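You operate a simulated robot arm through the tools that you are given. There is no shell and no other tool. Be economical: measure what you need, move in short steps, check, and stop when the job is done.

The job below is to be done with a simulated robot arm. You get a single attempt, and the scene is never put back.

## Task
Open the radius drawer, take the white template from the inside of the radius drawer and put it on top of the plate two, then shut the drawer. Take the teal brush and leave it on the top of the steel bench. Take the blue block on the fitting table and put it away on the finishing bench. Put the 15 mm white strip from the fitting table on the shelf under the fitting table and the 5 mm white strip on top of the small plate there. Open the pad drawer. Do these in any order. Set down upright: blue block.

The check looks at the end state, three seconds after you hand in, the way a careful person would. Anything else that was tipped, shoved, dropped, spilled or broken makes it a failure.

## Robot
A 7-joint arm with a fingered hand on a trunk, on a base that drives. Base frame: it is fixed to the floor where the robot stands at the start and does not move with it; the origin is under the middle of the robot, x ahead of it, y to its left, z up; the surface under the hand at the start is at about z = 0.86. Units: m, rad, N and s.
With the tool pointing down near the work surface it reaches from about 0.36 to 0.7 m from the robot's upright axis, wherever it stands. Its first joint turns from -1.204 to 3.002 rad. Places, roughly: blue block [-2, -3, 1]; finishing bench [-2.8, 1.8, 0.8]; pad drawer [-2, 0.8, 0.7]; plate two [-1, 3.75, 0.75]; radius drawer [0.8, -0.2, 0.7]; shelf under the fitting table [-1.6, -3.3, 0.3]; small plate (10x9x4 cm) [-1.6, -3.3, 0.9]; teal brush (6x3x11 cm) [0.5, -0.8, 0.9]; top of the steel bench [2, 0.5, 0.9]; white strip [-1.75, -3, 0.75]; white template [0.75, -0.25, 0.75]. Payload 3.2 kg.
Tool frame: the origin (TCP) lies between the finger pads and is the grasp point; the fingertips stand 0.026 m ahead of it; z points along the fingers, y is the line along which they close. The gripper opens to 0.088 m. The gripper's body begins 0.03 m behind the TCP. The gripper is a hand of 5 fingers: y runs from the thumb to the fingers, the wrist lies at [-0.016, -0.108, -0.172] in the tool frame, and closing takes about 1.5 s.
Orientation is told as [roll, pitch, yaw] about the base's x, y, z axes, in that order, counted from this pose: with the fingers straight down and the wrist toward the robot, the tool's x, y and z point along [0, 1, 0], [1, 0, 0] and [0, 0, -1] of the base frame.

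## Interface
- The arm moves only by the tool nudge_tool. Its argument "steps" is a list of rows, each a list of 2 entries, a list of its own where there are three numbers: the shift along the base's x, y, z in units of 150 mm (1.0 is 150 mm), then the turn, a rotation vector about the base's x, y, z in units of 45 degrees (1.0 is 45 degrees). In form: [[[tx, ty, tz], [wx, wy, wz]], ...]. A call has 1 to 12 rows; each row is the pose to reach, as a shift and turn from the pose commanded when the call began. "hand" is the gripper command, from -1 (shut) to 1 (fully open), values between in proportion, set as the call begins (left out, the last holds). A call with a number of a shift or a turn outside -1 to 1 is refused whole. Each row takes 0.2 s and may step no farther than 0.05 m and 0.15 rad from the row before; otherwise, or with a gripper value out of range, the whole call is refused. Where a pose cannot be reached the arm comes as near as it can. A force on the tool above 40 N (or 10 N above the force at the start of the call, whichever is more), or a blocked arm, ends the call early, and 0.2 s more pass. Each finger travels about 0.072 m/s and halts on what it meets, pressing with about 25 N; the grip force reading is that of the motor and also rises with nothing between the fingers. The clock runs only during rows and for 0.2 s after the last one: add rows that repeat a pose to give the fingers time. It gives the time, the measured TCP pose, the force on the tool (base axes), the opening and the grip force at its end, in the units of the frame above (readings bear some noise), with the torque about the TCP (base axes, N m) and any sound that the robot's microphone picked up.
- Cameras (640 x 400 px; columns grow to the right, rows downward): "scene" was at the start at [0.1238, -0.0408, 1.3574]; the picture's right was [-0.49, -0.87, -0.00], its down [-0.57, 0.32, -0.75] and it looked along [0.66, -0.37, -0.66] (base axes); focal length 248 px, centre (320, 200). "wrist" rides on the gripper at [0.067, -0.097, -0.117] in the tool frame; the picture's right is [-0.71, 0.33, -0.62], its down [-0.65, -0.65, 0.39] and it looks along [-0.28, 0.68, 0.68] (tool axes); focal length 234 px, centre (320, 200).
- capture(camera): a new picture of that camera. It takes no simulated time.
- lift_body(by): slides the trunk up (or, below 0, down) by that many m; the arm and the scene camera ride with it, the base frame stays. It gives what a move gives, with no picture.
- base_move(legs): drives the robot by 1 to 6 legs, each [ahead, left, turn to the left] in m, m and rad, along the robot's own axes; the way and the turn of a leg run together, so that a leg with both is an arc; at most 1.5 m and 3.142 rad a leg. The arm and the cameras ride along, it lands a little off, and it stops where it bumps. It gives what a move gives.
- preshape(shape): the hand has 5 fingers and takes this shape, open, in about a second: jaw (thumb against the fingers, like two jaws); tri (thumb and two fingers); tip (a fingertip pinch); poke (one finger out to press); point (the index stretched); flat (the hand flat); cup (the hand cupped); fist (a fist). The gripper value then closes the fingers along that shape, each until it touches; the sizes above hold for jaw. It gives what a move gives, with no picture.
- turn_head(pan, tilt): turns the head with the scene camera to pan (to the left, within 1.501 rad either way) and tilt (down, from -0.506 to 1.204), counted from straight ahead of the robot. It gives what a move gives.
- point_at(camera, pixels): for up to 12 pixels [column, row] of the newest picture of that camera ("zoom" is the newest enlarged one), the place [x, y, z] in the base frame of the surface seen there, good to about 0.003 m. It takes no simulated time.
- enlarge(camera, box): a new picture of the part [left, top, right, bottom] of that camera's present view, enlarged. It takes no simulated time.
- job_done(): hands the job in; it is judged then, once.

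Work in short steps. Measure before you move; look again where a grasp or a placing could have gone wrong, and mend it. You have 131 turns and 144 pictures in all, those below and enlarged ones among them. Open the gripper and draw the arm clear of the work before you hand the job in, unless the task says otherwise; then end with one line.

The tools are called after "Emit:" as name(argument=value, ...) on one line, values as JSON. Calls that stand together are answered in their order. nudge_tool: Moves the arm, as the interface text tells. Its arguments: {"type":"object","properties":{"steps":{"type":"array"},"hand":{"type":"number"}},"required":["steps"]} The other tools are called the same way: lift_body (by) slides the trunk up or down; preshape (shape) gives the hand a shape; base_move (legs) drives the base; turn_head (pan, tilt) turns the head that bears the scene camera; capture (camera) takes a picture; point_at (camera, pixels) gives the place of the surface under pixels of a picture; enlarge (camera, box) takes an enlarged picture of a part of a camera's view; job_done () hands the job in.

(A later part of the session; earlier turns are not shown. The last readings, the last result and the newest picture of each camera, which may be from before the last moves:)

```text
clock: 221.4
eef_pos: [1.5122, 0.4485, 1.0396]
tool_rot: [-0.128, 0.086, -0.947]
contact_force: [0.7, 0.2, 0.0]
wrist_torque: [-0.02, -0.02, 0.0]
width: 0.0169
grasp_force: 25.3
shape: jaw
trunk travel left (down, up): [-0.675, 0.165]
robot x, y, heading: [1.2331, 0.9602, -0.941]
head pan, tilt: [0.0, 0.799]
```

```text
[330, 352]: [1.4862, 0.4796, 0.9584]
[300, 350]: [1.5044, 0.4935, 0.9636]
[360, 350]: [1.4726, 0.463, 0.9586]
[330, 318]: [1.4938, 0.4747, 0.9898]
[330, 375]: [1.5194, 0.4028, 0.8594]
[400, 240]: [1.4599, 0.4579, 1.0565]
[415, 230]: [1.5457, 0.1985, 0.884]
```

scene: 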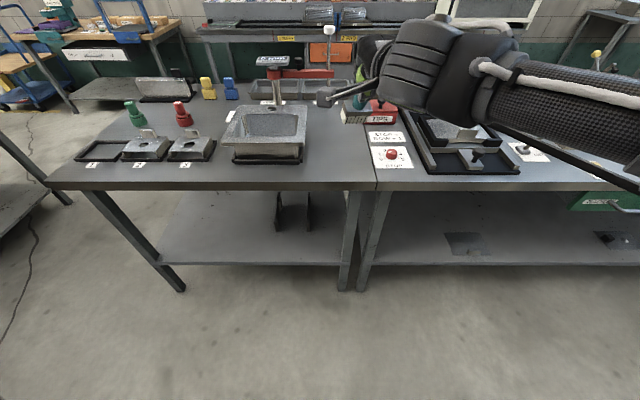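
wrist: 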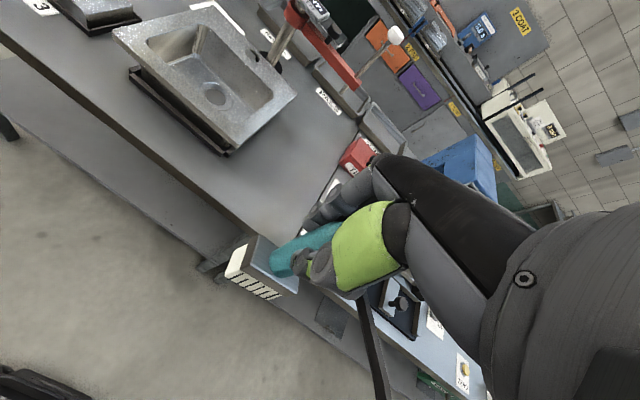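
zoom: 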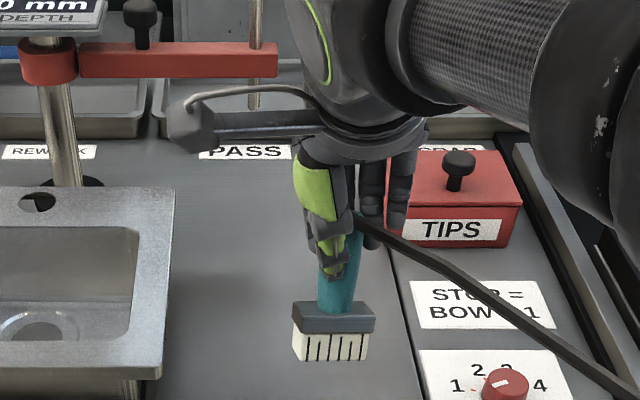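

Bottom is at ≈0.956; I lower 0.09 then gently to contact.

Emit:
nudge_tool(steps=[[[0, 0, -0.25], [0, 0, 0]], [[0, 0, -0.48], [0, 0, 0]], [[0, 0, -0.58], [0, 0, 0]], [[0, 0, -0.62], [0, 0, 0]], [[0, 0, -0.645], [0, 0, 0]], [[0, 0, -0.66], [0, 0, 0]]])

Emit:
enlarge(camera="scene", box=[290, 110, 410, 185])

```text
clock: 222.8
eef_pos: [1.5149, 0.4526, 0.9509]
tool_rot: [-0.128, 0.065, -0.945]
contact_force: [7.6, 2.0, 34.6]
wrist_torque: [0.15, 0.19, 0.0]
width: 0.0193
grasp_force: 24.9
shape: jaw
trunk travel left (down, up): [-0.675, 0.165]
robot x, y, heading: [1.2325, 0.9627, -0.944]
head pan, tilt: [0.0, 0.799]
```

```text
5.33 times, centred on (350, 148) of scene
```

zoom: 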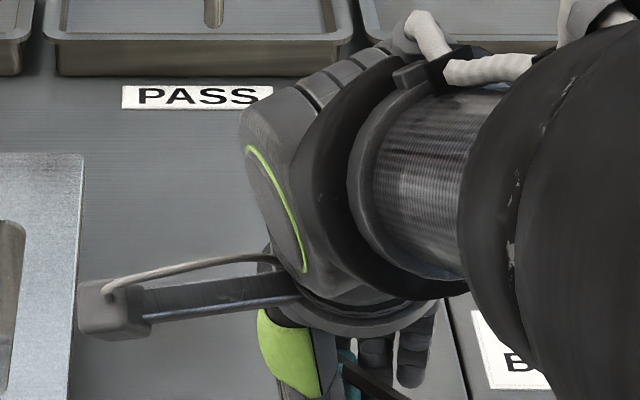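

Contact made (35 N). I relieve the load a little and open the hand.

Emit:
nudge_tool(steps=[[[0, 0, 0.03], [0, 0, 0]], [[0, 0, 0.03], [0, 0, 0]], [[0, 0, 0.03], [0, 0, 0]], [[0, 0, 0.03], [0, 0, 0]], [[0, 0, 0.03], [0, 0, 0]]], hand=0.4)

Emit:
enlarge(camera="wrist", box=[160, 140, 420, 340])

```text
clock: 224.0
eef_pos: [1.5127, 0.4502, 0.9453]
tool_rot: [-0.129, 0.086, -0.946]
contact_force: [-0.2, 1.0, 0.0]
wrist_torque: [-0.04, -0.05, -0.01]
width: 0.0612
grasp_force: 0.1
shape: jaw
trunk travel left (down, up): [-0.675, 0.165]
robot x, y, heading: [1.2273, 0.9577, -0.943]
head pan, tilt: [0.0, 0.799]
```

```text
2.00 times, centred on (290, 240) of wrist
```

zoom: 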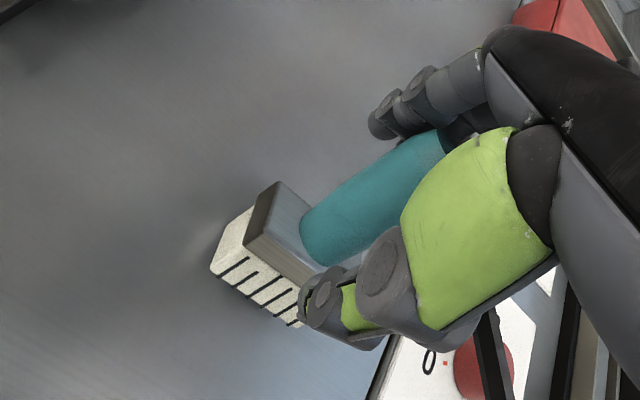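

Brush stands free between the open fingers. I lift straight up.

Emit:
nudge_tool(steps=[[[0, 0, 0.15], [0, 0, 0]], [[0, 0, 0.3], [0, 0, 0]], [[0, 0, 0.5], [0, 0, 0]], [[0, 0, 0.75], [0, 0, 0]], [[0, 0, 1.0], [0, 0, 0]]])

Emit:
base_move(legs=[[-0.25, 0, 0]])

Emit:
capture(camera="scene")

```text
clock: 225.2
eef_pos: [1.5123, 0.4495, 1.0964]
tool_rot: [-0.129, 0.084, -0.947]
contact_force: [-0.3, 0.8, 0.2]
wrist_torque: [-0.01, 0.02, -0.02]
width: 0.0616
grasp_force: 0.0
shape: jaw
trunk travel left (down, up): [-0.675, 0.165]
robot x, y, heading: [1.2311, 0.9641, -0.944]
head pan, tilt: [0.0, 0.799]
```

```text
clock: 227.0
eef_pos: [1.3659, 0.651, 1.0963]
tool_rot: [-0.129, 0.086, -0.945]
contact_force: [-0.1, 0.2, 0.3]
wrist_torque: [0.02, -0.03, 0.02]
width: 0.0616
grasp_force: 0.1
shape: jaw
trunk travel left (down, up): [-0.675, 0.165]
robot x, y, heading: [1.0828, 1.1645, -0.944]
head pan, tilt: [0.0, 0.799]
```

```text
48 pictures are left
```

scene: 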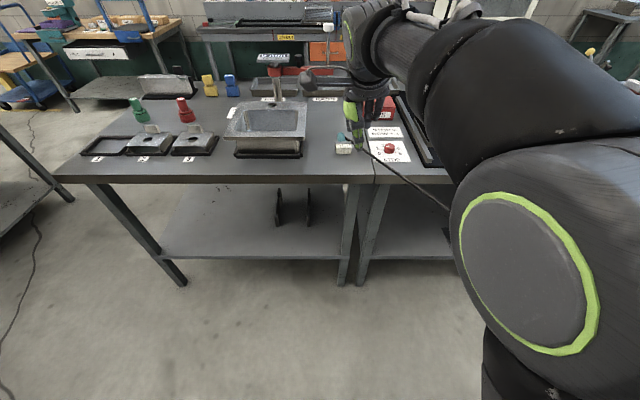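

The brush stands on the steel bench. I restore the hand's orientation and drive back along the corridor towards the fitting table.

Emit:
nudge_tool(steps=[[[0, 0, 0], [0.008, -0.105, 0]], [[0, 0, 0], [0.015, -0.209, 0]]])

Emit:
base_move(legs=[[0, -1.5, 0], [0, -0.9, 0], [0, 0, -1.05]])

Emit:
turn_head(pan=0.2, tilt=0.35)

Emit:
capture(camera="scene")

```text
clock: 227.6
eef_pos: [1.3659, 0.6501, 1.0962]
tool_rot: [0.012, -0.003, -0.943]
contact_force: [-0.3, -0.7, 0.3]
wrist_torque: [0.04, -0.02, -0.01]
width: 0.0613
grasp_force: 0.0
shape: jaw
trunk travel left (down, up): [-0.675, 0.165]
robot x, y, heading: [1.0826, 1.1569, -0.948]
head pan, tilt: [0.0, 0.799]
```

```text
clock: 242.1
eef_pos: [-1.1819, -0.7461, 1.0962]
tool_rot: [0.012, 0.0, -1.997]
contact_force: [-0.6, -0.5, 0.5]
wrist_torque: [-0.01, -0.03, -0.03]
width: 0.0616
grasp_force: 0.1
shape: jaw
trunk travel left (down, up): [-0.675, 0.165]
robot x, y, heading: [-0.8706, -0.2525, -2.002]
head pan, tilt: [0.0, 0.799]
```

```text
clock: 243.0
eef_pos: [-1.1811, -0.7463, 1.0963]
tool_rot: [0.012, -0.003, -1.999]
contact_force: [-0.1, 1.0, 0.0]
wrist_torque: [0.01, 0.0, 0.02]
width: 0.0615
grasp_force: 0.1
shape: jaw
trunk travel left (down, up): [-0.675, 0.165]
robot x, y, heading: [-0.878, -0.252, -2.001]
head pan, tilt: [0.201, 0.351]
```

```text
47 pictures are left
```

scene: 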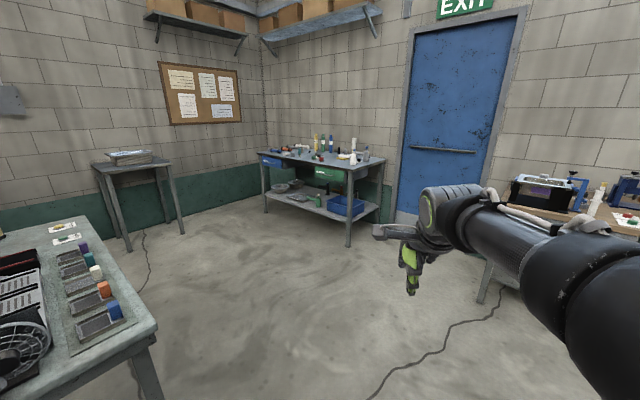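

A table with a shelf is at (320,175); I measure and zoom.

Emit:
enlarge(camera="scene", box=[240, 120, 410, 250])

Emit:
point_at(camera="scene", pixels=[[270, 165], [350, 172], [382, 160], [320, 165], [330, 205], [340, 205], [290, 190], [370, 205]])

```text
3.08 times, centred on (325, 185) of scene
```

zoom: 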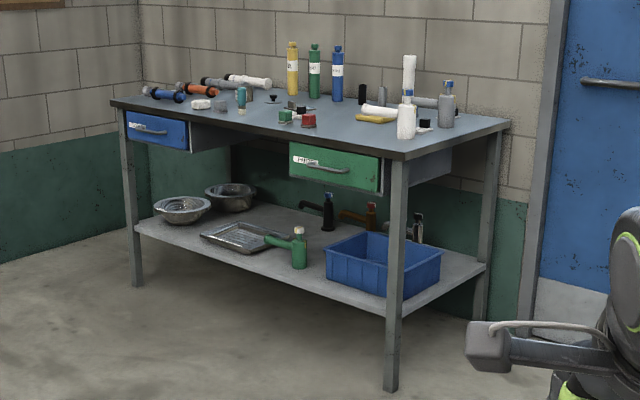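

```text
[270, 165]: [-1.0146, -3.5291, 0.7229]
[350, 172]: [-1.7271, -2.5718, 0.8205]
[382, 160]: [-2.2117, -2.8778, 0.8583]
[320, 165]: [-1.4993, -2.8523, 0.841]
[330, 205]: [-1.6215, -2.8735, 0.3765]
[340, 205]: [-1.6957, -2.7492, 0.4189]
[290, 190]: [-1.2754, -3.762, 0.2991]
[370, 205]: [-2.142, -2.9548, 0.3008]
```

This is the fitting table (front faces +d, top z≈0.85, shelf z≈0.30). I drive in front of it.

Emit:
base_move(legs=[[0, 0, -0.512], [1.2, 0, 0], [0, 1.5, 0], [0, 0.2, 0]])

Emit:
turn_head(pan=0.0, tilt=0.55)

Emit:
capture(camera="scene")

```text
clock: 258.7
eef_pos: [-1.3909, -2.6053, 1.0955]
tool_rot: [0.009, -0.003, -2.529]
contact_force: [0.6, 0.5, -0.5]
wrist_torque: [-0.02, 0.03, 0.02]
width: 0.0614
grasp_force: 0.1
shape: jaw
trunk travel left (down, up): [-0.675, 0.165]
robot x, y, heading: [-0.8751, -2.3303, -2.531]
head pan, tilt: [0.201, 0.351]
```

```text
clock: 259.4
eef_pos: [-1.3909, -2.6044, 1.0951]
tool_rot: [0.012, -0.001, -2.528]
contact_force: [-0.4, 0.2, 0.5]
wrist_torque: [0.0, 0.0, -0.02]
width: 0.0611
grasp_force: 0.1
shape: jaw
trunk travel left (down, up): [-0.675, 0.165]
robot x, y, heading: [-0.8769, -2.3337, -2.528]
head pan, tilt: [0.0, 0.55]
```

```text
45 pictures are left
```

scene: 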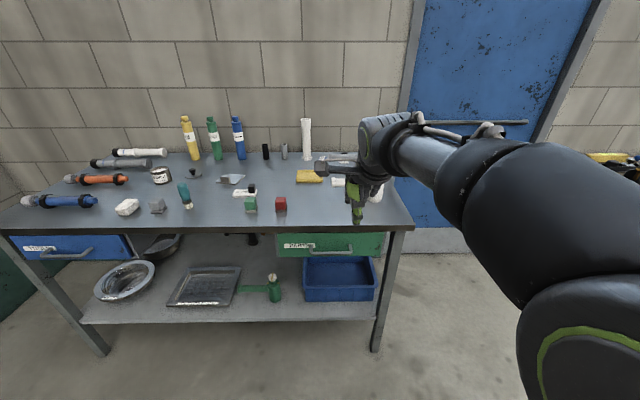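

I zoom on the table's right half and left half to identify items.

Emit:
enlarge(camera="scene", box=[130, 140, 290, 240])

Emit:
enlarge(camera="scene", box=[260, 140, 420, 240])

```text
4.00 times, centred on (210, 190) of scene
```

zoom: 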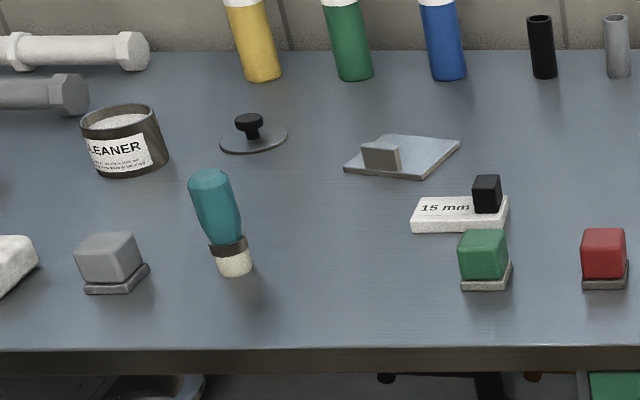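

```text
4.00 times, centred on (340, 190) of scene
```

zoom: 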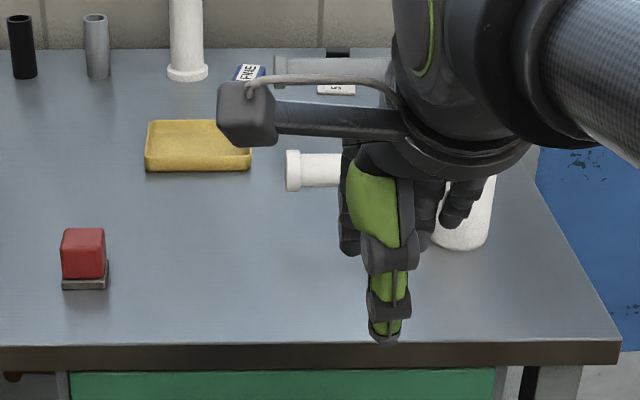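

I measure strip 15, the small plate, and what's visible of strip 5 and the blue block.

Emit:
point_at(camera="scene", pixels=[[251.7, 185], [251.7, 191], [235, 195.5], [240, 193], [228, 181], [240, 177], [224, 179], [251, 199], [251, 211], [343.8, 162.5], [344.5, 153], [321, 157.5]])

Emit:
nudge_tool(steps=[[[0, 0, 0.3], [0, 0, 0]], [[0, 0, 0.6], [0, 0, 0]], [[0.05, 0, 0.9], [0, 0, 0]]])

Emit:
enlarge(camera="scene", box=[290, 120, 410, 195])

```text
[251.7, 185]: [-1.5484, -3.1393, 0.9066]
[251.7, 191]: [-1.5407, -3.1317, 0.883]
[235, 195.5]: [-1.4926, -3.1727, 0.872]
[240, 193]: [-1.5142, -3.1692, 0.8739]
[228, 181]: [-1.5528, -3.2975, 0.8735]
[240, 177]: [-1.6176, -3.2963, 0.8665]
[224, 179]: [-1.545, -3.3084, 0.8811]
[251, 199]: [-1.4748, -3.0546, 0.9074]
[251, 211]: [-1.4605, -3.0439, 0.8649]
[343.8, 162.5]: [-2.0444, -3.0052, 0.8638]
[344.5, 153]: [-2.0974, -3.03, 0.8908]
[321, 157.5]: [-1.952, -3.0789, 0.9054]
```

```text
clock: 260.2
eef_pos: [-1.3837, -2.6048, 1.2302]
tool_rot: [0.014, -0.002, -2.529]
contact_force: [0.2, -0.4, 0.9]
wrist_torque: [-0.02, 0.01, -0.06]
width: 0.0614
grasp_force: 0.1
shape: jaw
trunk travel left (down, up): [-0.675, 0.165]
robot x, y, heading: [-0.8754, -2.3373, -2.534]
head pan, tilt: [0.0, 0.55]
```

```text
5.33 times, centred on (350, 158) of scene
```

zoom: 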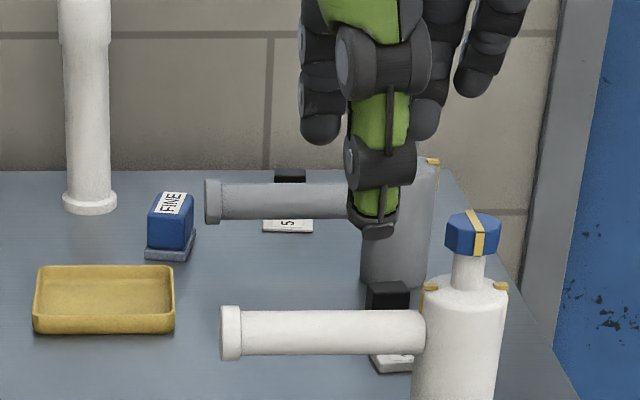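

Two more strips hide behind the pipe tees; I zoom to read their labels.

Emit:
enlarge(camera="scene", box=[330, 148, 380, 195])

Emit:
point_at(camera="zoom", pixels=[[265, 200], [240, 70], [330, 400], [330, 270], [400, 300], [150, 115], [500, 350]])

```text
8.51 times, centred on (355, 172) of scene
```

zoom: 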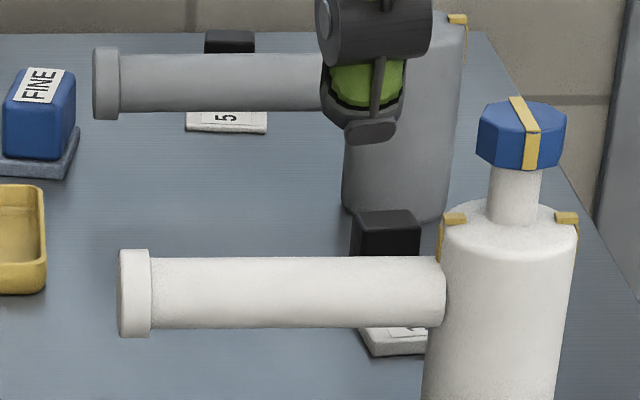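

```text
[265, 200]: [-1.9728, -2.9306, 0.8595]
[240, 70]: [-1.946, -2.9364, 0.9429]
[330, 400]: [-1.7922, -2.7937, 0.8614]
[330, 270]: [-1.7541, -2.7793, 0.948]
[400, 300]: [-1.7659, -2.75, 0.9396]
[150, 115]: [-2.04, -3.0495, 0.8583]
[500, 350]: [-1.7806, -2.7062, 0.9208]
```

Plan: strip "15 mm" first (knob at ≈(-1.548,-3.139), top z 0.907). I square up in front of it.

Emit:
base_move(legs=[[0, 0.33, 0.021], [0.37, 0, 0]])

Emit:
turn_head(pan=0.0, tilt=0.75)

Emit:
capture(camera="scene")

```text
clock: 264.4
eef_pos: [-1.4807, -3.1056, 1.2322]
tool_rot: [0.012, -0.002, -2.505]
contact_force: [-0.1, -0.1, -0.1]
wrist_torque: [0.02, 0.02, 0.0]
width: 0.0614
grasp_force: 0.0
shape: jaw
trunk travel left (down, up): [-0.675, 0.165]
robot x, y, heading: [-0.9763, -2.8219, -2.505]
head pan, tilt: [0.0, 0.55]
```

```text
clock: 265.1
eef_pos: [-1.4803, -3.1065, 1.2315]
tool_rot: [0.012, -0.002, -2.505]
contact_force: [-0.4, 0.3, 0.3]
wrist_torque: [0.02, -0.03, -0.01]
width: 0.0615
grasp_force: 0.0
shape: jaw
trunk travel left (down, up): [-0.675, 0.165]
robot x, y, heading: [-0.9791, -2.8213, -2.507]
head pan, tilt: [0.0, 0.75]
```

```text
40 pictures are left
```

scene: 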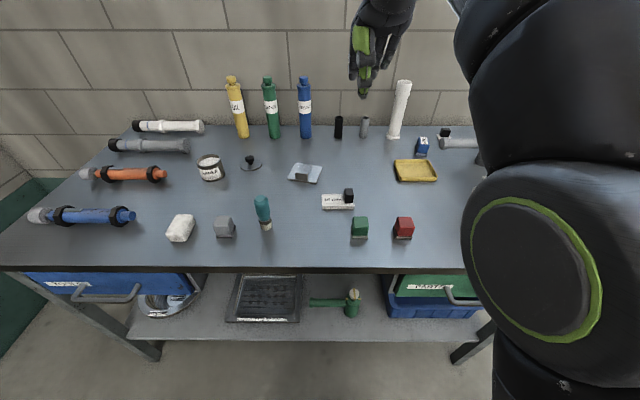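

Clear view now. I measure strip 15 and the small plate precisely.

Emit:
enlarge(camera="scene", box=[270, 150, 390, 225])

Emit:
point_at(camera="zoom", pixels=[[418, 215], [418, 235], [404, 210], [430, 210], [285, 250], [360, 250], [290, 295], [455, 295], [170, 110], [105, 130], [270, 105], [170, 155]])

```text
5.33 times, centred on (330, 188) of scene
```

zoom: 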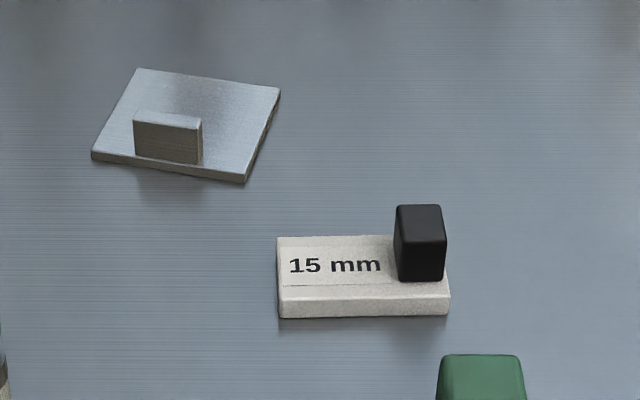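

```text
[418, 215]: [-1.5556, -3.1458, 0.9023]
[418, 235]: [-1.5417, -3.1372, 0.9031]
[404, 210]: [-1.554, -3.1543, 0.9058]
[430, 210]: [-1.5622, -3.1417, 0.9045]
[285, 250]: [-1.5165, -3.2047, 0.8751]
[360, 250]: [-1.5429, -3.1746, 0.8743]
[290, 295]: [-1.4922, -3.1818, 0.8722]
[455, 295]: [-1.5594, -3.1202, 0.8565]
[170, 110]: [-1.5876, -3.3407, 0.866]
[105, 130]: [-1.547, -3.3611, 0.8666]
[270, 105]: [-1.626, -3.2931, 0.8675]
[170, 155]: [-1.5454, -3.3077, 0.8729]
```

Knob centre ≈(-1.549,-3.142), top z 0.904. I move above it and lower.

Emit:
nudge_tool(steps=[[[-0.12, -0.06, -0.25], [0, 0, 0]], [[-0.24, -0.12, -0.5], [0, 0, 0]], [[-0.36, -0.18, -0.75], [0, 0, 0]], [[-0.458, -0.237, -1.0], [0, 0, 0]]], hand=0.25)

Emit:
nudge_tool(steps=[[[0, 0, -0.3], [0, 0, 0]], [[0, 0, -0.6], [0, 0, 0]], [[0, 0, -0.9], [0, 0, 0]], [[0, 0, -0.9], [0, 0, 0]]])

Emit:
enlarge(camera="wrist", box=[160, 140, 420, 340])

```text
clock: 266.1
eef_pos: [-1.5521, -3.1417, 1.0809]
tool_rot: [0.011, -0.002, -2.504]
contact_force: [-0.4, -0.5, -0.4]
wrist_torque: [0.04, -0.03, 0.02]
width: 0.0555
grasp_force: 0.0
shape: jaw
trunk travel left (down, up): [-0.675, 0.165]
robot x, y, heading: [-0.9807, -2.82, -2.507]
head pan, tilt: [0.0, 0.75]
```

```text
clock: 267.1
eef_pos: [-1.5501, -3.1418, 0.9464]
tool_rot: [0.011, -0.003, -2.505]
contact_force: [1.1, 0.2, 0.0]
wrist_torque: [0.01, 0.02, 0.01]
width: 0.0557
grasp_force: 0.0
shape: jaw
trunk travel left (down, up): [-0.675, 0.165]
robot x, y, heading: [-0.9813, -2.8208, -2.511]
head pan, tilt: [0.0, 0.75]
```

```text
2.00 times, centred on (290, 240) of wrist
```

zoom: 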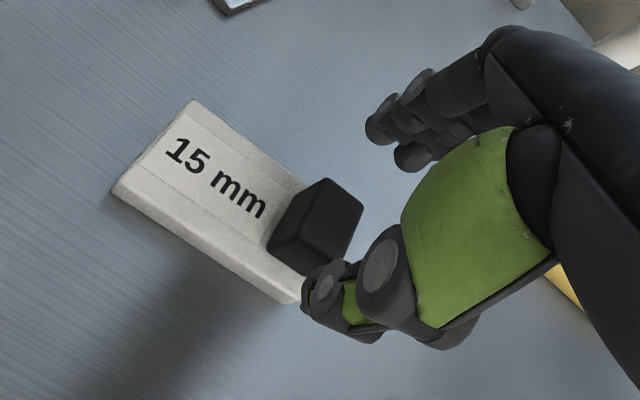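

Aligned. Lower 0.04 m and close.

Emit:
nudge_tool(steps=[[[0, 0, -0.13], [0, 0, 0]], [[0, 0, -0.265], [0, 0, 0]], [[0, 0, -0.265], [0, 0, 0]]])

Emit:
nudge_tool(steps=[[[0, 0, 0], [0, 0, 0]], [[0, 0, 0], [0, 0, 0]], [[0, 0, 0], [0, 0, 0]], [[0, 0, 0], [0, 0, 0]], [[0, 0, 0], [0, 0, 0]], [[0, 0, 0.1], [0, 0, 0]], [[0, 0, 0.3], [0, 0, 0]], [[0, 0, 0.55], [0, 0, 0]], [[0, 0, 0.8], [0, 0, 0]], [[0, 0, 0.8], [0, 0, 0]]], hand=-1)

Emit:
enlarge(camera="wrist", box=[160, 140, 420, 340])

```text
clock: 267.9
eef_pos: [-1.5491, -3.1417, 0.9063]
tool_rot: [0.012, -0.003, -2.504]
contact_force: [-1.1, -0.4, -0.5]
wrist_torque: [0.01, 0.01, 0.01]
width: 0.0553
grasp_force: 0.1
shape: jaw
trunk travel left (down, up): [-0.675, 0.165]
robot x, y, heading: [-0.9803, -2.8206, -2.508]
head pan, tilt: [0.0, 0.75]
```

```text
clock: 270.1
eef_pos: [-1.551, -3.1417, 1.0273]
tool_rot: [0.013, -0.001, -2.504]
contact_force: [-0.3, -0.6, 0.3]
wrist_torque: [0.01, -0.01, -0.03]
width: 0.0276
grasp_force: 25.2
shape: jaw
trunk travel left (down, up): [-0.675, 0.165]
robot x, y, heading: [-0.9791, -2.8195, -2.508]
head pan, tilt: [0.0, 0.75]
```

```text
2.00 times, centred on (290, 240) of wrist
```

zoom: 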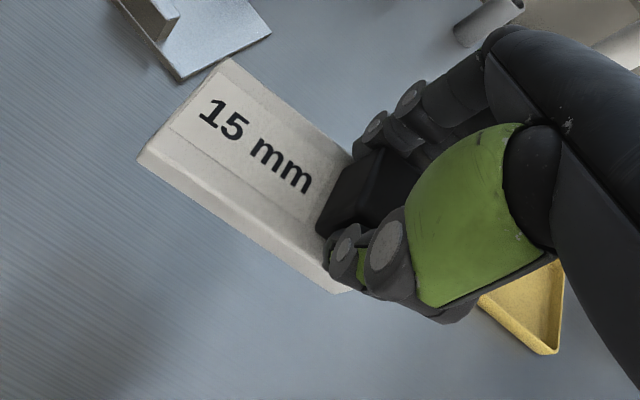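

Strip held. I measure the shelf's free area in front, between tray (265,300) and green fitting (350,300).

Emit:
point_at(camera="scene", pixels=[[320, 333], [315, 320], [320, 290], [300, 320], [335, 310], [350, 315], [378, 325], [370, 300], [320, 268], [375, 285], [250, 325], [200, 330]])

Emit:
enlarge(camera="scene", box=[190, 260, 400, 360])

```text
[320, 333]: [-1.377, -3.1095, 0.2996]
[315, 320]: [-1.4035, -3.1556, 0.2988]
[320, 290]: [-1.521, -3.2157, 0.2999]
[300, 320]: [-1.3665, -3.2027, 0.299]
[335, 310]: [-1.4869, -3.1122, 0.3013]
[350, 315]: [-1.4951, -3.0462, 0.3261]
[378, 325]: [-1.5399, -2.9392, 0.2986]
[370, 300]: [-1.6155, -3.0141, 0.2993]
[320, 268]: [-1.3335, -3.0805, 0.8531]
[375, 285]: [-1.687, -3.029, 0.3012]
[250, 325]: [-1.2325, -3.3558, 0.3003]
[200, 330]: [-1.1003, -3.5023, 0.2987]
```

```text
3.05 times, centred on (295, 310) of scene
```

zoom: 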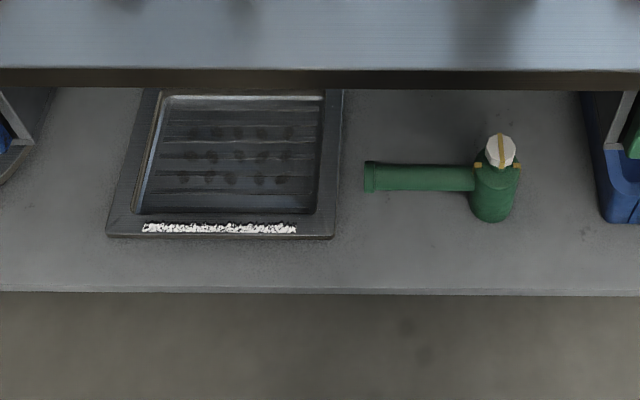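

The shelf is free in a ~65 mm front band before the tray. I check the tray rim and green pipe heights.

Emit:
point_at(camera="zoom", pixels=[[220, 229], [320, 232], [330, 150], [310, 120], [400, 172], [370, 175], [495, 150], [220, 245], [310, 285], [120, 225], [60, 250], [60, 150]])

```text
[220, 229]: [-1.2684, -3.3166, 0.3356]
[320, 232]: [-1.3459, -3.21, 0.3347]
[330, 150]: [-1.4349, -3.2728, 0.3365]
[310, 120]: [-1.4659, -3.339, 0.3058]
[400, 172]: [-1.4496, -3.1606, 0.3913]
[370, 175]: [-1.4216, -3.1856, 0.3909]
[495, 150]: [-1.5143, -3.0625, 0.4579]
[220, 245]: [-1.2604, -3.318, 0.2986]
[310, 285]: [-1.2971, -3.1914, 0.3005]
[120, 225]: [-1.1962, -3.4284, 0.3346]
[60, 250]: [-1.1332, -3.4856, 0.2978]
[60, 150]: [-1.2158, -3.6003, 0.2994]
```

I'll put it on the shelf's free area left of the tray (≈ n=-2.135, just inside the edge). I back out, shift left, lower the trunk and shift the hand left.

Emit:
base_move(legs=[[-0.35, 0, 0], [0, 0.32, -0.004]])

Emit:
lift_body(by=-0.6)

Emit:
nudge_tool(steps=[[[0.14, -0.19, 0], [0, 0, 0]], [[0.28, -0.39, 0], [0, 0, 0]], [[0.42, -0.58, 0], [0, 0, 0]], [[0.56, -0.78, 0], [0, 0, 0]], [[0.706, -0.97, 0], [0, 0, 0]]])

Emit:
turn_head(pan=0.2, tilt=0.45)

Emit:
capture(camera="scene")

```text
clock: 274.1
eef_pos: [-1.078, -3.1885, 1.0281]
tool_rot: [0.013, -0.002, -2.507]
contact_force: [-0.3, 0.2, -0.1]
wrist_torque: [0.01, 0.0, -0.02]
width: 0.0272
grasp_force: 24.9
shape: jaw
trunk travel left (down, up): [-0.675, 0.165]
robot x, y, heading: [-0.5054, -2.8642, -2.508]
head pan, tilt: [0.0, 0.75]
```

```text
refused: -0.6 is not a number from -0.4 to 0.4
```

```text
clock: 275.3
eef_pos: [-0.9761, -3.3332, 1.0253]
tool_rot: [0.011, -0.001, -2.514]
contact_force: [0.2, -0.2, -0.8]
wrist_torque: [0.03, 0.03, 0.0]
width: 0.0273
grasp_force: 24.9
shape: jaw
trunk travel left (down, up): [-0.675, 0.165]
robot x, y, heading: [-0.5099, -2.8699, -2.509]
head pan, tilt: [0.0, 0.75]
```

```text
clock: 276.1
eef_pos: [-0.9755, -3.3313, 1.0261]
tool_rot: [0.013, -0.001, -2.513]
contact_force: [0.0, -0.1, 0.1]
wrist_torque: [0.0, 0.0, 0.0]
width: 0.0273
grasp_force: 24.8
shape: jaw
trunk travel left (down, up): [-0.675, 0.165]
robot x, y, heading: [-0.5077, -2.8684, -2.511]
head pan, tilt: [0.201, 0.45]
```

```text
35 pictures are left
```

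scene: 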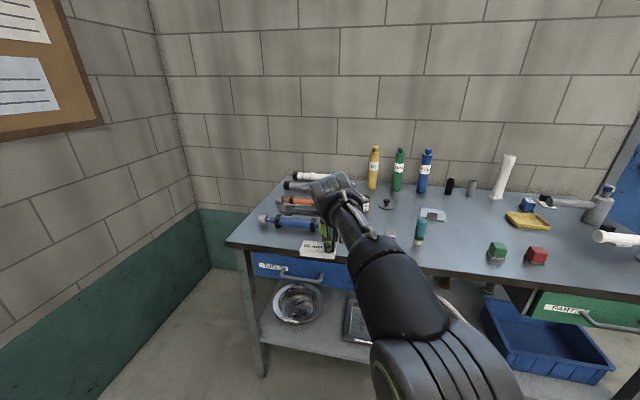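

Now lower the trunk by 0.4 and 0.2.

Emit:
lift_body(by=-0.4)

Emit:
lift_body(by=-0.2)

Emit:
turn_head(pan=0.15, tilt=0.45)

Emit:
capture(camera="scene")

```text
clock: 279.9
eef_pos: [-0.9754, -3.3315, 0.6267]
tool_rot: [0.016, -0.002, -2.514]
contact_force: [-0.5, -0.3, -1.0]
wrist_torque: [0.01, 0.01, 0.0]
width: 0.0272
grasp_force: 24.6
shape: jaw
trunk travel left (down, up): [-0.275, 0.565]
robot x, y, heading: [-0.5062, -2.8672, -2.513]
head pan, tilt: [0.201, 0.45]
```

```text
clock: 282.1
eef_pos: [-0.9753, -3.3316, 0.4278]
tool_rot: [0.014, -0.003, -2.514]
contact_force: [-0.6, 0.7, -1.3]
wrist_torque: [0.02, 0.0, 0.01]
width: 0.0272
grasp_force: 25.0
shape: jaw
trunk travel left (down, up): [-0.075, 0.765]
robot x, y, heading: [-0.51, -2.8671, -2.511]
head pan, tilt: [0.201, 0.45]
```

```text
clock: 282.8
eef_pos: [-0.9752, -3.3311, 0.4277]
tool_rot: [0.015, -0.002, -2.513]
contact_force: [-0.9, -0.1, -0.2]
wrist_torque: [0.02, 0.0, 0.01]
width: 0.0274
grasp_force: 24.5
shape: jaw
trunk travel left (down, up): [-0.075, 0.765]
robot x, y, heading: [-0.5072, -2.8683, -2.508]
head pan, tilt: [0.15, 0.45]
```

```text
34 pictures are left
```

scene: 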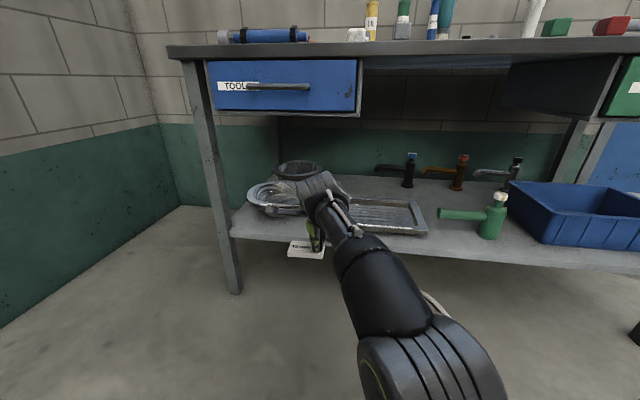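

I measure bowl rim, tray corner and shelf front from here.

Emit:
point_at(camera="scene", pixels=[[268, 216], [292, 214], [305, 205], [250, 205], [350, 225], [425, 232], [280, 238], [430, 250], [312, 245], [290, 250], [275, 228], [330, 180]])

```text
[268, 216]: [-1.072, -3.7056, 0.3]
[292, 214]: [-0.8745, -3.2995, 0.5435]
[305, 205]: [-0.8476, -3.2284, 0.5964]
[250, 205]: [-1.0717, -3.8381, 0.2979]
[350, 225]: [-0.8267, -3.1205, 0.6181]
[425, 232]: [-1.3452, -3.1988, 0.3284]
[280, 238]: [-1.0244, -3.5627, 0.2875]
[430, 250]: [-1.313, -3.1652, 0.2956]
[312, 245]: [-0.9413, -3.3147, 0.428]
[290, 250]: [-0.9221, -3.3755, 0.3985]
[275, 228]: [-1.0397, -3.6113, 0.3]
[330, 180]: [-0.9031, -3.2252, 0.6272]
```

Free shelf confirmed at n≈-2.15…-2.3. Base forward 0.235, then lower with a 3 cm shift left.

Emit:
base_move(legs=[[0.235, 0, 0]])

Emit:
nudge_tool(steps=[[[0.06, -0.08, -0.1], [0, 0, 0]], [[0.117, -0.162, -0.2], [0, 0, 0]], [[0.117, -0.162, -0.35], [0, 0, 0]], [[0.117, -0.162, -0.44], [0, 0, 0]]])

Emit:
enlarge(camera="wrist", box=[120, 140, 440, 360])

```text
clock: 284.5
eef_pos: [-1.1645, -3.4703, 0.4269]
tool_rot: [0.016, -0.003, -2.511]
contact_force: [0.1, 0.5, -0.8]
wrist_torque: [0.02, 0.01, 0.03]
width: 0.0272
grasp_force: 25.0
shape: jaw
trunk travel left (down, up): [-0.075, 0.765]
robot x, y, heading: [-0.6983, -3.0059, -2.512]
head pan, tilt: [0.15, 0.45]
```

```text
clock: 285.5
eef_pos: [-1.1471, -3.4932, 0.3613]
tool_rot: [0.016, -0.001, -2.514]
contact_force: [0.0, -0.2, -0.2]
wrist_torque: [0.04, 0.0, -0.01]
width: 0.0272
grasp_force: 24.9
shape: jaw
out of reach, approached as far as the arm can: row 2
trunk travel left (down, up): [-0.075, 0.765]
robot x, y, heading: [-0.6997, -3.0056, -2.515]
head pan, tilt: [0.15, 0.45]
```

```text
1.82 times, centred on (280, 250) of wrist
```

zoom: 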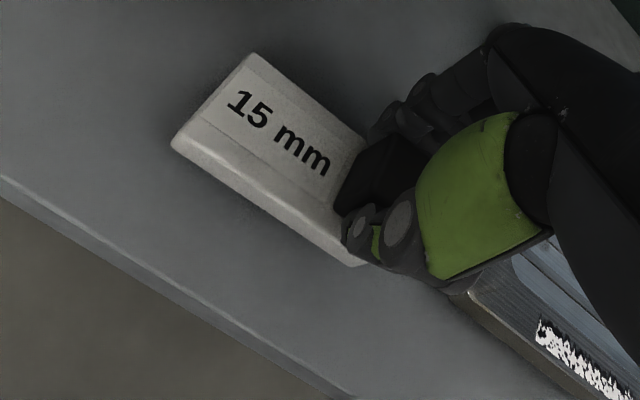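

Strip is well over the shelf. I lower to contact.

Emit:
nudge_tool(steps=[[[0, 0, -0.05], [0, 0, 0]], [[0, 0, -0.09], [0, 0, 0]], [[0, 0, -0.12], [0, 0, 0]], [[0, 0, -0.14], [0, 0, 0]]])

Emit:
nudge_tool(steps=[[[0, 0, 0], [0, 0, 0]], [[0, 0, 0], [0, 0, 0]], [[0, 0, 0], [0, 0, 0]], [[0, 0, 0], [0, 0, 0]], [[0, 0, 0.1], [0, 0, 0]], [[0, 0, 0.3], [0, 0, 0]], [[0, 0, 0.5], [0, 0, 0]]], hand=0.3)

Emit:
enlarge(camera="wrist", box=[120, 140, 440, 360])

```text
clock: 286.5
eef_pos: [-1.1469, -3.4951, 0.3457]
tool_rot: [0.02, -0.011, -2.511]
contact_force: [3.6, 1.7, 16.4]
wrist_torque: [0.07, -0.21, -0.03]
width: 0.0281
grasp_force: 24.8
shape: jaw
trunk travel left (down, up): [-0.075, 0.765]
robot x, y, heading: [-0.6962, -3.0067, -2.515]
head pan, tilt: [0.15, 0.45]
```

```text
clock: 288.1
eef_pos: [-1.1466, -3.4915, 0.4046]
tool_rot: [0.016, -0.002, -2.516]
contact_force: [-0.5, 0.3, 0.1]
wrist_torque: [-0.03, 0.01, 0.0]
width: 0.0571
grasp_force: 0.1
shape: jaw
out of reach, approached as far as the arm can: row 7
trunk travel left (down, up): [-0.075, 0.765]
robot x, y, heading: [-0.6972, -3.0088, -2.51]
head pan, tilt: [0.15, 0.45]
```

```text
1.82 times, centred on (280, 250) of wrist
```

zoom: 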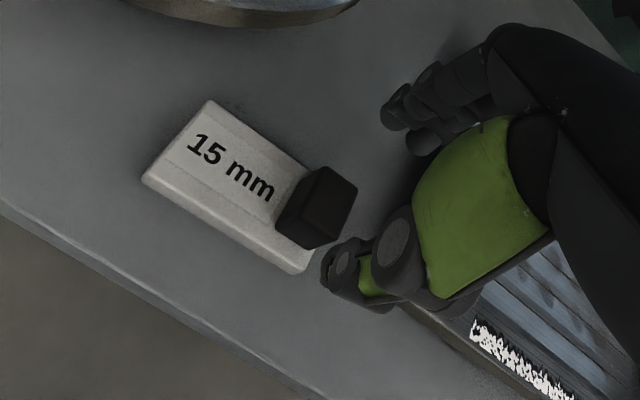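

Strip 15 lies on the shelf. I back out, raise the trunk, and move to the right part of the table.

Emit:
base_move(legs=[[-0.4, 0, 0]])

Emit:
lift_body(by=0.4)

Emit:
lift_body(by=0.36)

Emit:
base_move(legs=[[0, -1.35, 0], [0.45, 0, 0]])

Emit:
turn_head(pan=0.15, tilt=0.65)

Emit:
capture(camera="scene")

```text
clock: 290.6
eef_pos: [-0.8196, -3.2561, 0.4036]
tool_rot: [0.016, -0.002, -2.514]
contact_force: [-0.3, 0.2, 1.1]
wrist_torque: [0.01, -0.02, 0.0]
width: 0.0567
grasp_force: 0.1
shape: jaw
trunk travel left (down, up): [-0.075, 0.765]
robot x, y, heading: [-0.375, -2.7707, -2.509]
head pan, tilt: [0.15, 0.45]
```

```text
clock: 294.4
eef_pos: [-0.8209, -3.2566, 0.8041]
tool_rot: [0.015, -0.003, -2.51]
contact_force: [-0.5, 0.6, -0.2]
wrist_torque: [0.0, -0.02, 0.02]
width: 0.057
grasp_force: 0.0
shape: jaw
trunk travel left (down, up): [-0.475, 0.365]
robot x, y, heading: [-0.3711, -2.7711, -2.508]
head pan, tilt: [0.15, 0.45]
```

```text
clock: 297.9
eef_pos: [-0.8223, -3.2554, 1.1644]
tool_rot: [0.014, 0.0, -2.512]
contact_force: [-0.6, -1.4, -0.3]
wrist_torque: [-0.01, 0.01, -0.02]
width: 0.0568
grasp_force: 0.0
shape: jaw
trunk travel left (down, up): [-0.835, 0.005]
robot x, y, heading: [-0.3725, -2.7677, -2.504]
head pan, tilt: [0.15, 0.45]
```

```text
clock: 307.0
eef_pos: [-1.9851, -2.417, 1.165]
tool_rot: [0.015, -0.002, -2.52]
contact_force: [-0.3, -0.1, 0.5]
wrist_torque: [0.01, -0.01, 0.03]
width: 0.0569
grasp_force: 0.1
shape: jaw
trunk travel left (down, up): [-0.835, 0.005]
robot x, y, heading: [-1.533, -1.9395, -2.517]
head pan, tilt: [0.15, 0.45]
```

```text
clock: 307.8
eef_pos: [-1.9869, -2.4173, 1.1638]
tool_rot: [0.014, -0.001, -2.521]
contact_force: [0.3, -0.7, 0.1]
wrist_torque: [0.0, 0.0, 0.0]
width: 0.0567
grasp_force: 0.1
shape: jaw
trunk travel left (down, up): [-0.835, 0.005]
robot x, y, heading: [-1.5349, -1.9353, -2.52]
head pan, tilt: [0.15, 0.649]
```

```text
31 pictures are left
```

scene: 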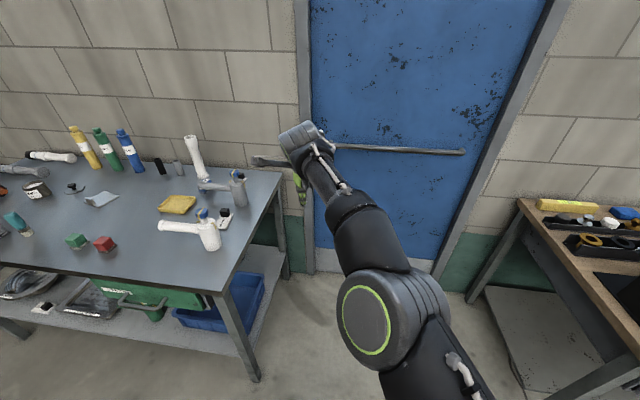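

Good view of the right end. I zoom to the tees and strips.

Emit:
enlarge(camera="scene", box=[140, 130, 300, 255])

Emit:
point_at(camera="zoom", pixels=[[340, 335], [330, 380], [260, 350], [240, 385], [255, 300], [400, 200], [230, 180], [230, 240], [560, 180], [350, 100], [310, 180], [420, 170]])

```text
3.20 times, centred on (220, 192) of scene
```

zoom: 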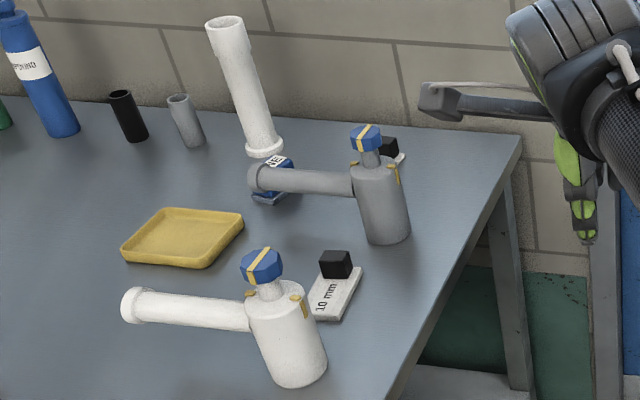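

```text
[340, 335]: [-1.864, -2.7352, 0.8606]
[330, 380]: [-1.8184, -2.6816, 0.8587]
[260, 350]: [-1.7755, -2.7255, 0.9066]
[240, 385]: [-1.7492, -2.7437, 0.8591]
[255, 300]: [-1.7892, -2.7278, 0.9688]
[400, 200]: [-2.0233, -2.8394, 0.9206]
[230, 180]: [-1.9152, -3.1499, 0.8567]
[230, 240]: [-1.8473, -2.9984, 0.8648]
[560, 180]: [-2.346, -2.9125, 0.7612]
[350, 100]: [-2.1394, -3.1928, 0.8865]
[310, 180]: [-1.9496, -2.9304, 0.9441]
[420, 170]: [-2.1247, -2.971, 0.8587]
```

The 5 mm strip is the one behind the grey tee (the other reads "10 mm"); wall at d≈-3.61. I check heights of the tee cap and the standing pipe before sweeping over them.

Emit:
point_at(camera="zoom", pixels=[[228, 22], [365, 130], [262, 258], [388, 145], [395, 160], [275, 165], [270, 190], [20, 20]])

```text
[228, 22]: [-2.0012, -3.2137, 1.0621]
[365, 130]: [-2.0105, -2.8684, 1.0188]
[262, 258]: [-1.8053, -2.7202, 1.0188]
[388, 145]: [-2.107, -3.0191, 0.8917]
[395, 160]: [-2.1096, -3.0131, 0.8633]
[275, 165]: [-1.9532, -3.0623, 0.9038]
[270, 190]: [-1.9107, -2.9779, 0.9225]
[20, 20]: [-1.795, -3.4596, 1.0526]
```

All under 1.07 m; fingertips are at 1.14. I turn left and drive to the table's right end.

Emit:
base_move(legs=[[0, 0, 1.02], [0.3, -0.54, 0]])

Emit:
turn_head(pan=-0.1, tilt=0.85)

Emit:
capture(camera="scene")

```text
clock: 313.8
eef_pos: [-1.873, -2.9122, 1.1637]
tool_rot: [0.016, -0.003, -1.499]
contact_force: [-0.6, -0.4, -0.6]
wrist_torque: [-0.01, -0.02, -0.04]
width: 0.0569
grasp_force: 0.2
shape: jaw
trunk travel left (down, up): [-0.835, 0.005]
robot x, y, heading: [-2.0471, -2.2758, -1.499]
head pan, tilt: [0.15, 0.649]
```

```text
clock: 314.6
eef_pos: [-1.8724, -2.912, 1.1655]
tool_rot: [0.015, -0.001, -1.498]
contact_force: [0.1, 1.6, 0.2]
wrist_torque: [-0.07, -0.02, 0.0]
width: 0.0571
grasp_force: 0.0
shape: jaw
trunk travel left (down, up): [-0.835, 0.005]
robot x, y, heading: [-2.0436, -2.2764, -1.496]
head pan, tilt: [-0.099, 0.85]
```

```text
29 pictures are left
```

scene: 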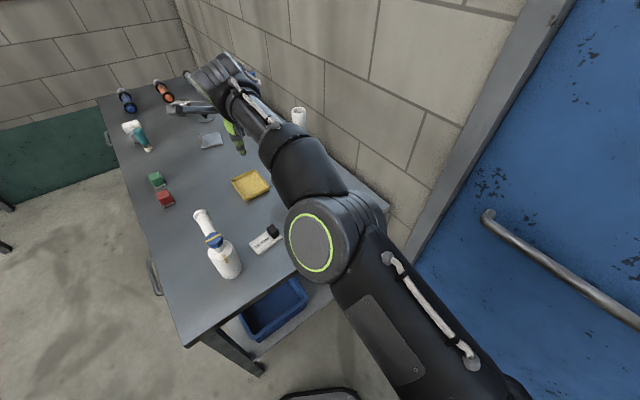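

I move 0.1 m nearer, yaw the hand to align with the knob's faces, and bring it above the knob.

Emit:
base_move(legs=[[0.1, 0, 0]])

Emit:
nudge_tool(steps=[[[-0.2, -0.01, 0], [0, 0, 0.177]], [[-0.4, -0.03, 0], [0, 0, 0.354]], [[-0.6, -0.05, 0], [0, 0, 0.531]], [[-0.8, -0.06, 0], [0, 0, 0.708]]], hand=0.35)

Emit:
nudge_tool(steps=[[[-0.2, -0.01, 0], [0, 0, 0]], [[-0.4, -0.03, -0.1], [0, 0, 0]], [[-0.6, -0.05, -0.3], [0, 0, 0]], [[-0.8, -0.06, -0.5], [0, 0, 0]], [[-0.8, -0.06, -0.5], [0, 0, 0]]])

Emit:
capture(camera="wrist")

Emit:
capture(camera="scene")

```text
clock: 315.7
eef_pos: [-1.8651, -3.0104, 1.1635]
tool_rot: [0.016, -0.003, -1.5]
contact_force: [0.2, -0.3, 0.1]
wrist_torque: [0.01, 0.03, -0.02]
width: 0.0568
grasp_force: 0.0
shape: jaw
trunk travel left (down, up): [-0.835, 0.005]
robot x, y, heading: [-2.0377, -2.3737, -1.49]
head pan, tilt: [-0.099, 0.85]
```

```text
clock: 316.7
eef_pos: [-1.9877, -3.0203, 1.1644]
tool_rot: [0.017, -0.003, -0.94]
contact_force: [-0.8, -0.8, 0.2]
wrist_torque: [0.01, -0.06, -0.05]
width: 0.0588
grasp_force: 0.0
shape: jaw
trunk travel left (down, up): [-0.835, 0.005]
robot x, y, heading: [-2.039, -2.3765, -1.492]
head pan, tilt: [-0.099, 0.85]
```

```text
clock: 317.9
eef_pos: [-2.1029, -3.0295, 1.089]
tool_rot: [0.015, -0.001, -0.943]
contact_force: [0.6, -0.7, -1.2]
wrist_torque: [-0.01, 0.01, 0.01]
width: 0.059
grasp_force: 0.0
shape: jaw
trunk travel left (down, up): [-0.835, 0.005]
robot x, y, heading: [-2.0385, -2.3733, -1.496]
head pan, tilt: [-0.099, 0.85]
```

```text
28 pictures are left
```

wrist: 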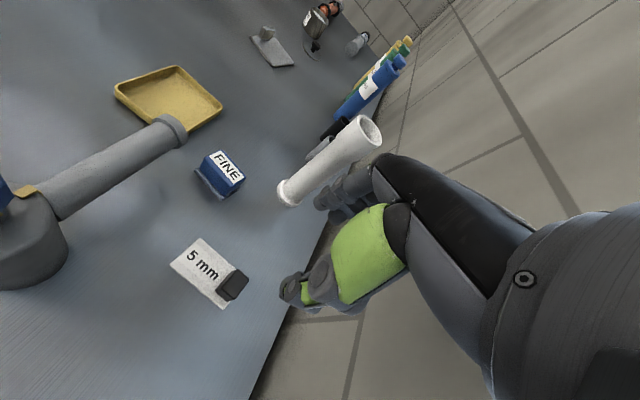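

```text
27 pictures are left
```

scene: 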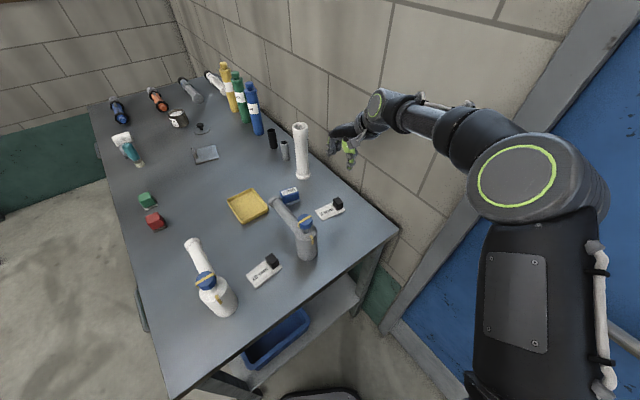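

Confirmed "5 mm". I measure knob and strip from both cameras, plus the blue block.

Emit:
point_at(camera="wrist", pixels=[[231, 284], [240, 277], [225, 292], [243, 290], [200, 265], [195, 243], [173, 263], [220, 303], [222, 172], [215, 185], [237, 185], [225, 160]])

Emit:
point_at(camera="scene", pixels=[[337, 200], [338, 206], [325, 212], [289, 191], [290, 199]])

```text
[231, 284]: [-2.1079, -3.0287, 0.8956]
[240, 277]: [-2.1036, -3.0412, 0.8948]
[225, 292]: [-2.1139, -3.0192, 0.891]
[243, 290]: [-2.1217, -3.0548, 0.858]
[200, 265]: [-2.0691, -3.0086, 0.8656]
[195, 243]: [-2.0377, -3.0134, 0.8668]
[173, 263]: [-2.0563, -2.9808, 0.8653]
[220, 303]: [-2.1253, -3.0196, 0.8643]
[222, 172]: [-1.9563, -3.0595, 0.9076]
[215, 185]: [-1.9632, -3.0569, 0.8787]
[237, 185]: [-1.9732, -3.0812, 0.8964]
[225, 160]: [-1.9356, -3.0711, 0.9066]
```

```text
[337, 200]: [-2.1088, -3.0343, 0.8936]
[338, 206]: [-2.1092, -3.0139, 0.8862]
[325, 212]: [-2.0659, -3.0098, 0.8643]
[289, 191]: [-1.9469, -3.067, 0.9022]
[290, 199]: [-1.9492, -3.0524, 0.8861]
```

Knob centre ≈(-2.108,-3.030), strip rotated ~6°. I adjust yaw slightly and lower in two moves, then close.

Emit:
nudge_tool(steps=[[[-0.03, 0, -0.25], [0, 0, -0.07]], [[-0.034, -0.003, -0.5], [0, 0, -0.14]], [[-0.034, -0.003, -0.75], [0, 0, -0.14]], [[-0.034, -0.003, -0.95], [0, 0, -0.14]], [[-0.034, -0.003, -0.95], [0, 0, -0.14]]])

Emit:
enlarge(camera="wrist", box=[160, 140, 420, 340])

```text
clock: 319.1
eef_pos: [-2.1096, -3.0305, 0.9468]
tool_rot: [0.016, -0.003, -1.053]
contact_force: [-0.2, -0.4, 0.6]
wrist_torque: [0.01, 0.01, 0.0]
width: 0.0592
grasp_force: 0.0
shape: jaw
trunk travel left (down, up): [-0.835, 0.005]
robot x, y, heading: [-2.0421, -2.3728, -1.496]
head pan, tilt: [-0.099, 0.85]
```

```text
2.00 times, centred on (290, 240) of wrist
```

zoom: 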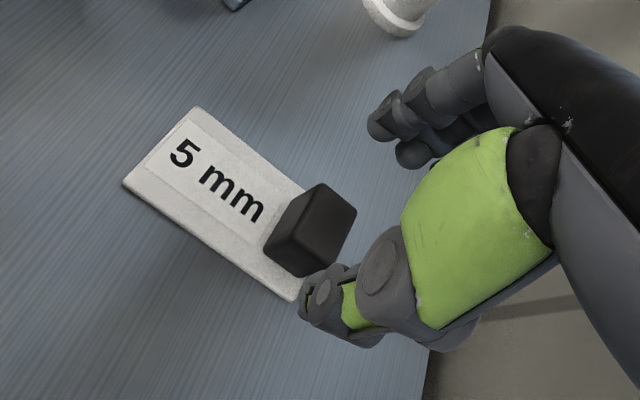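

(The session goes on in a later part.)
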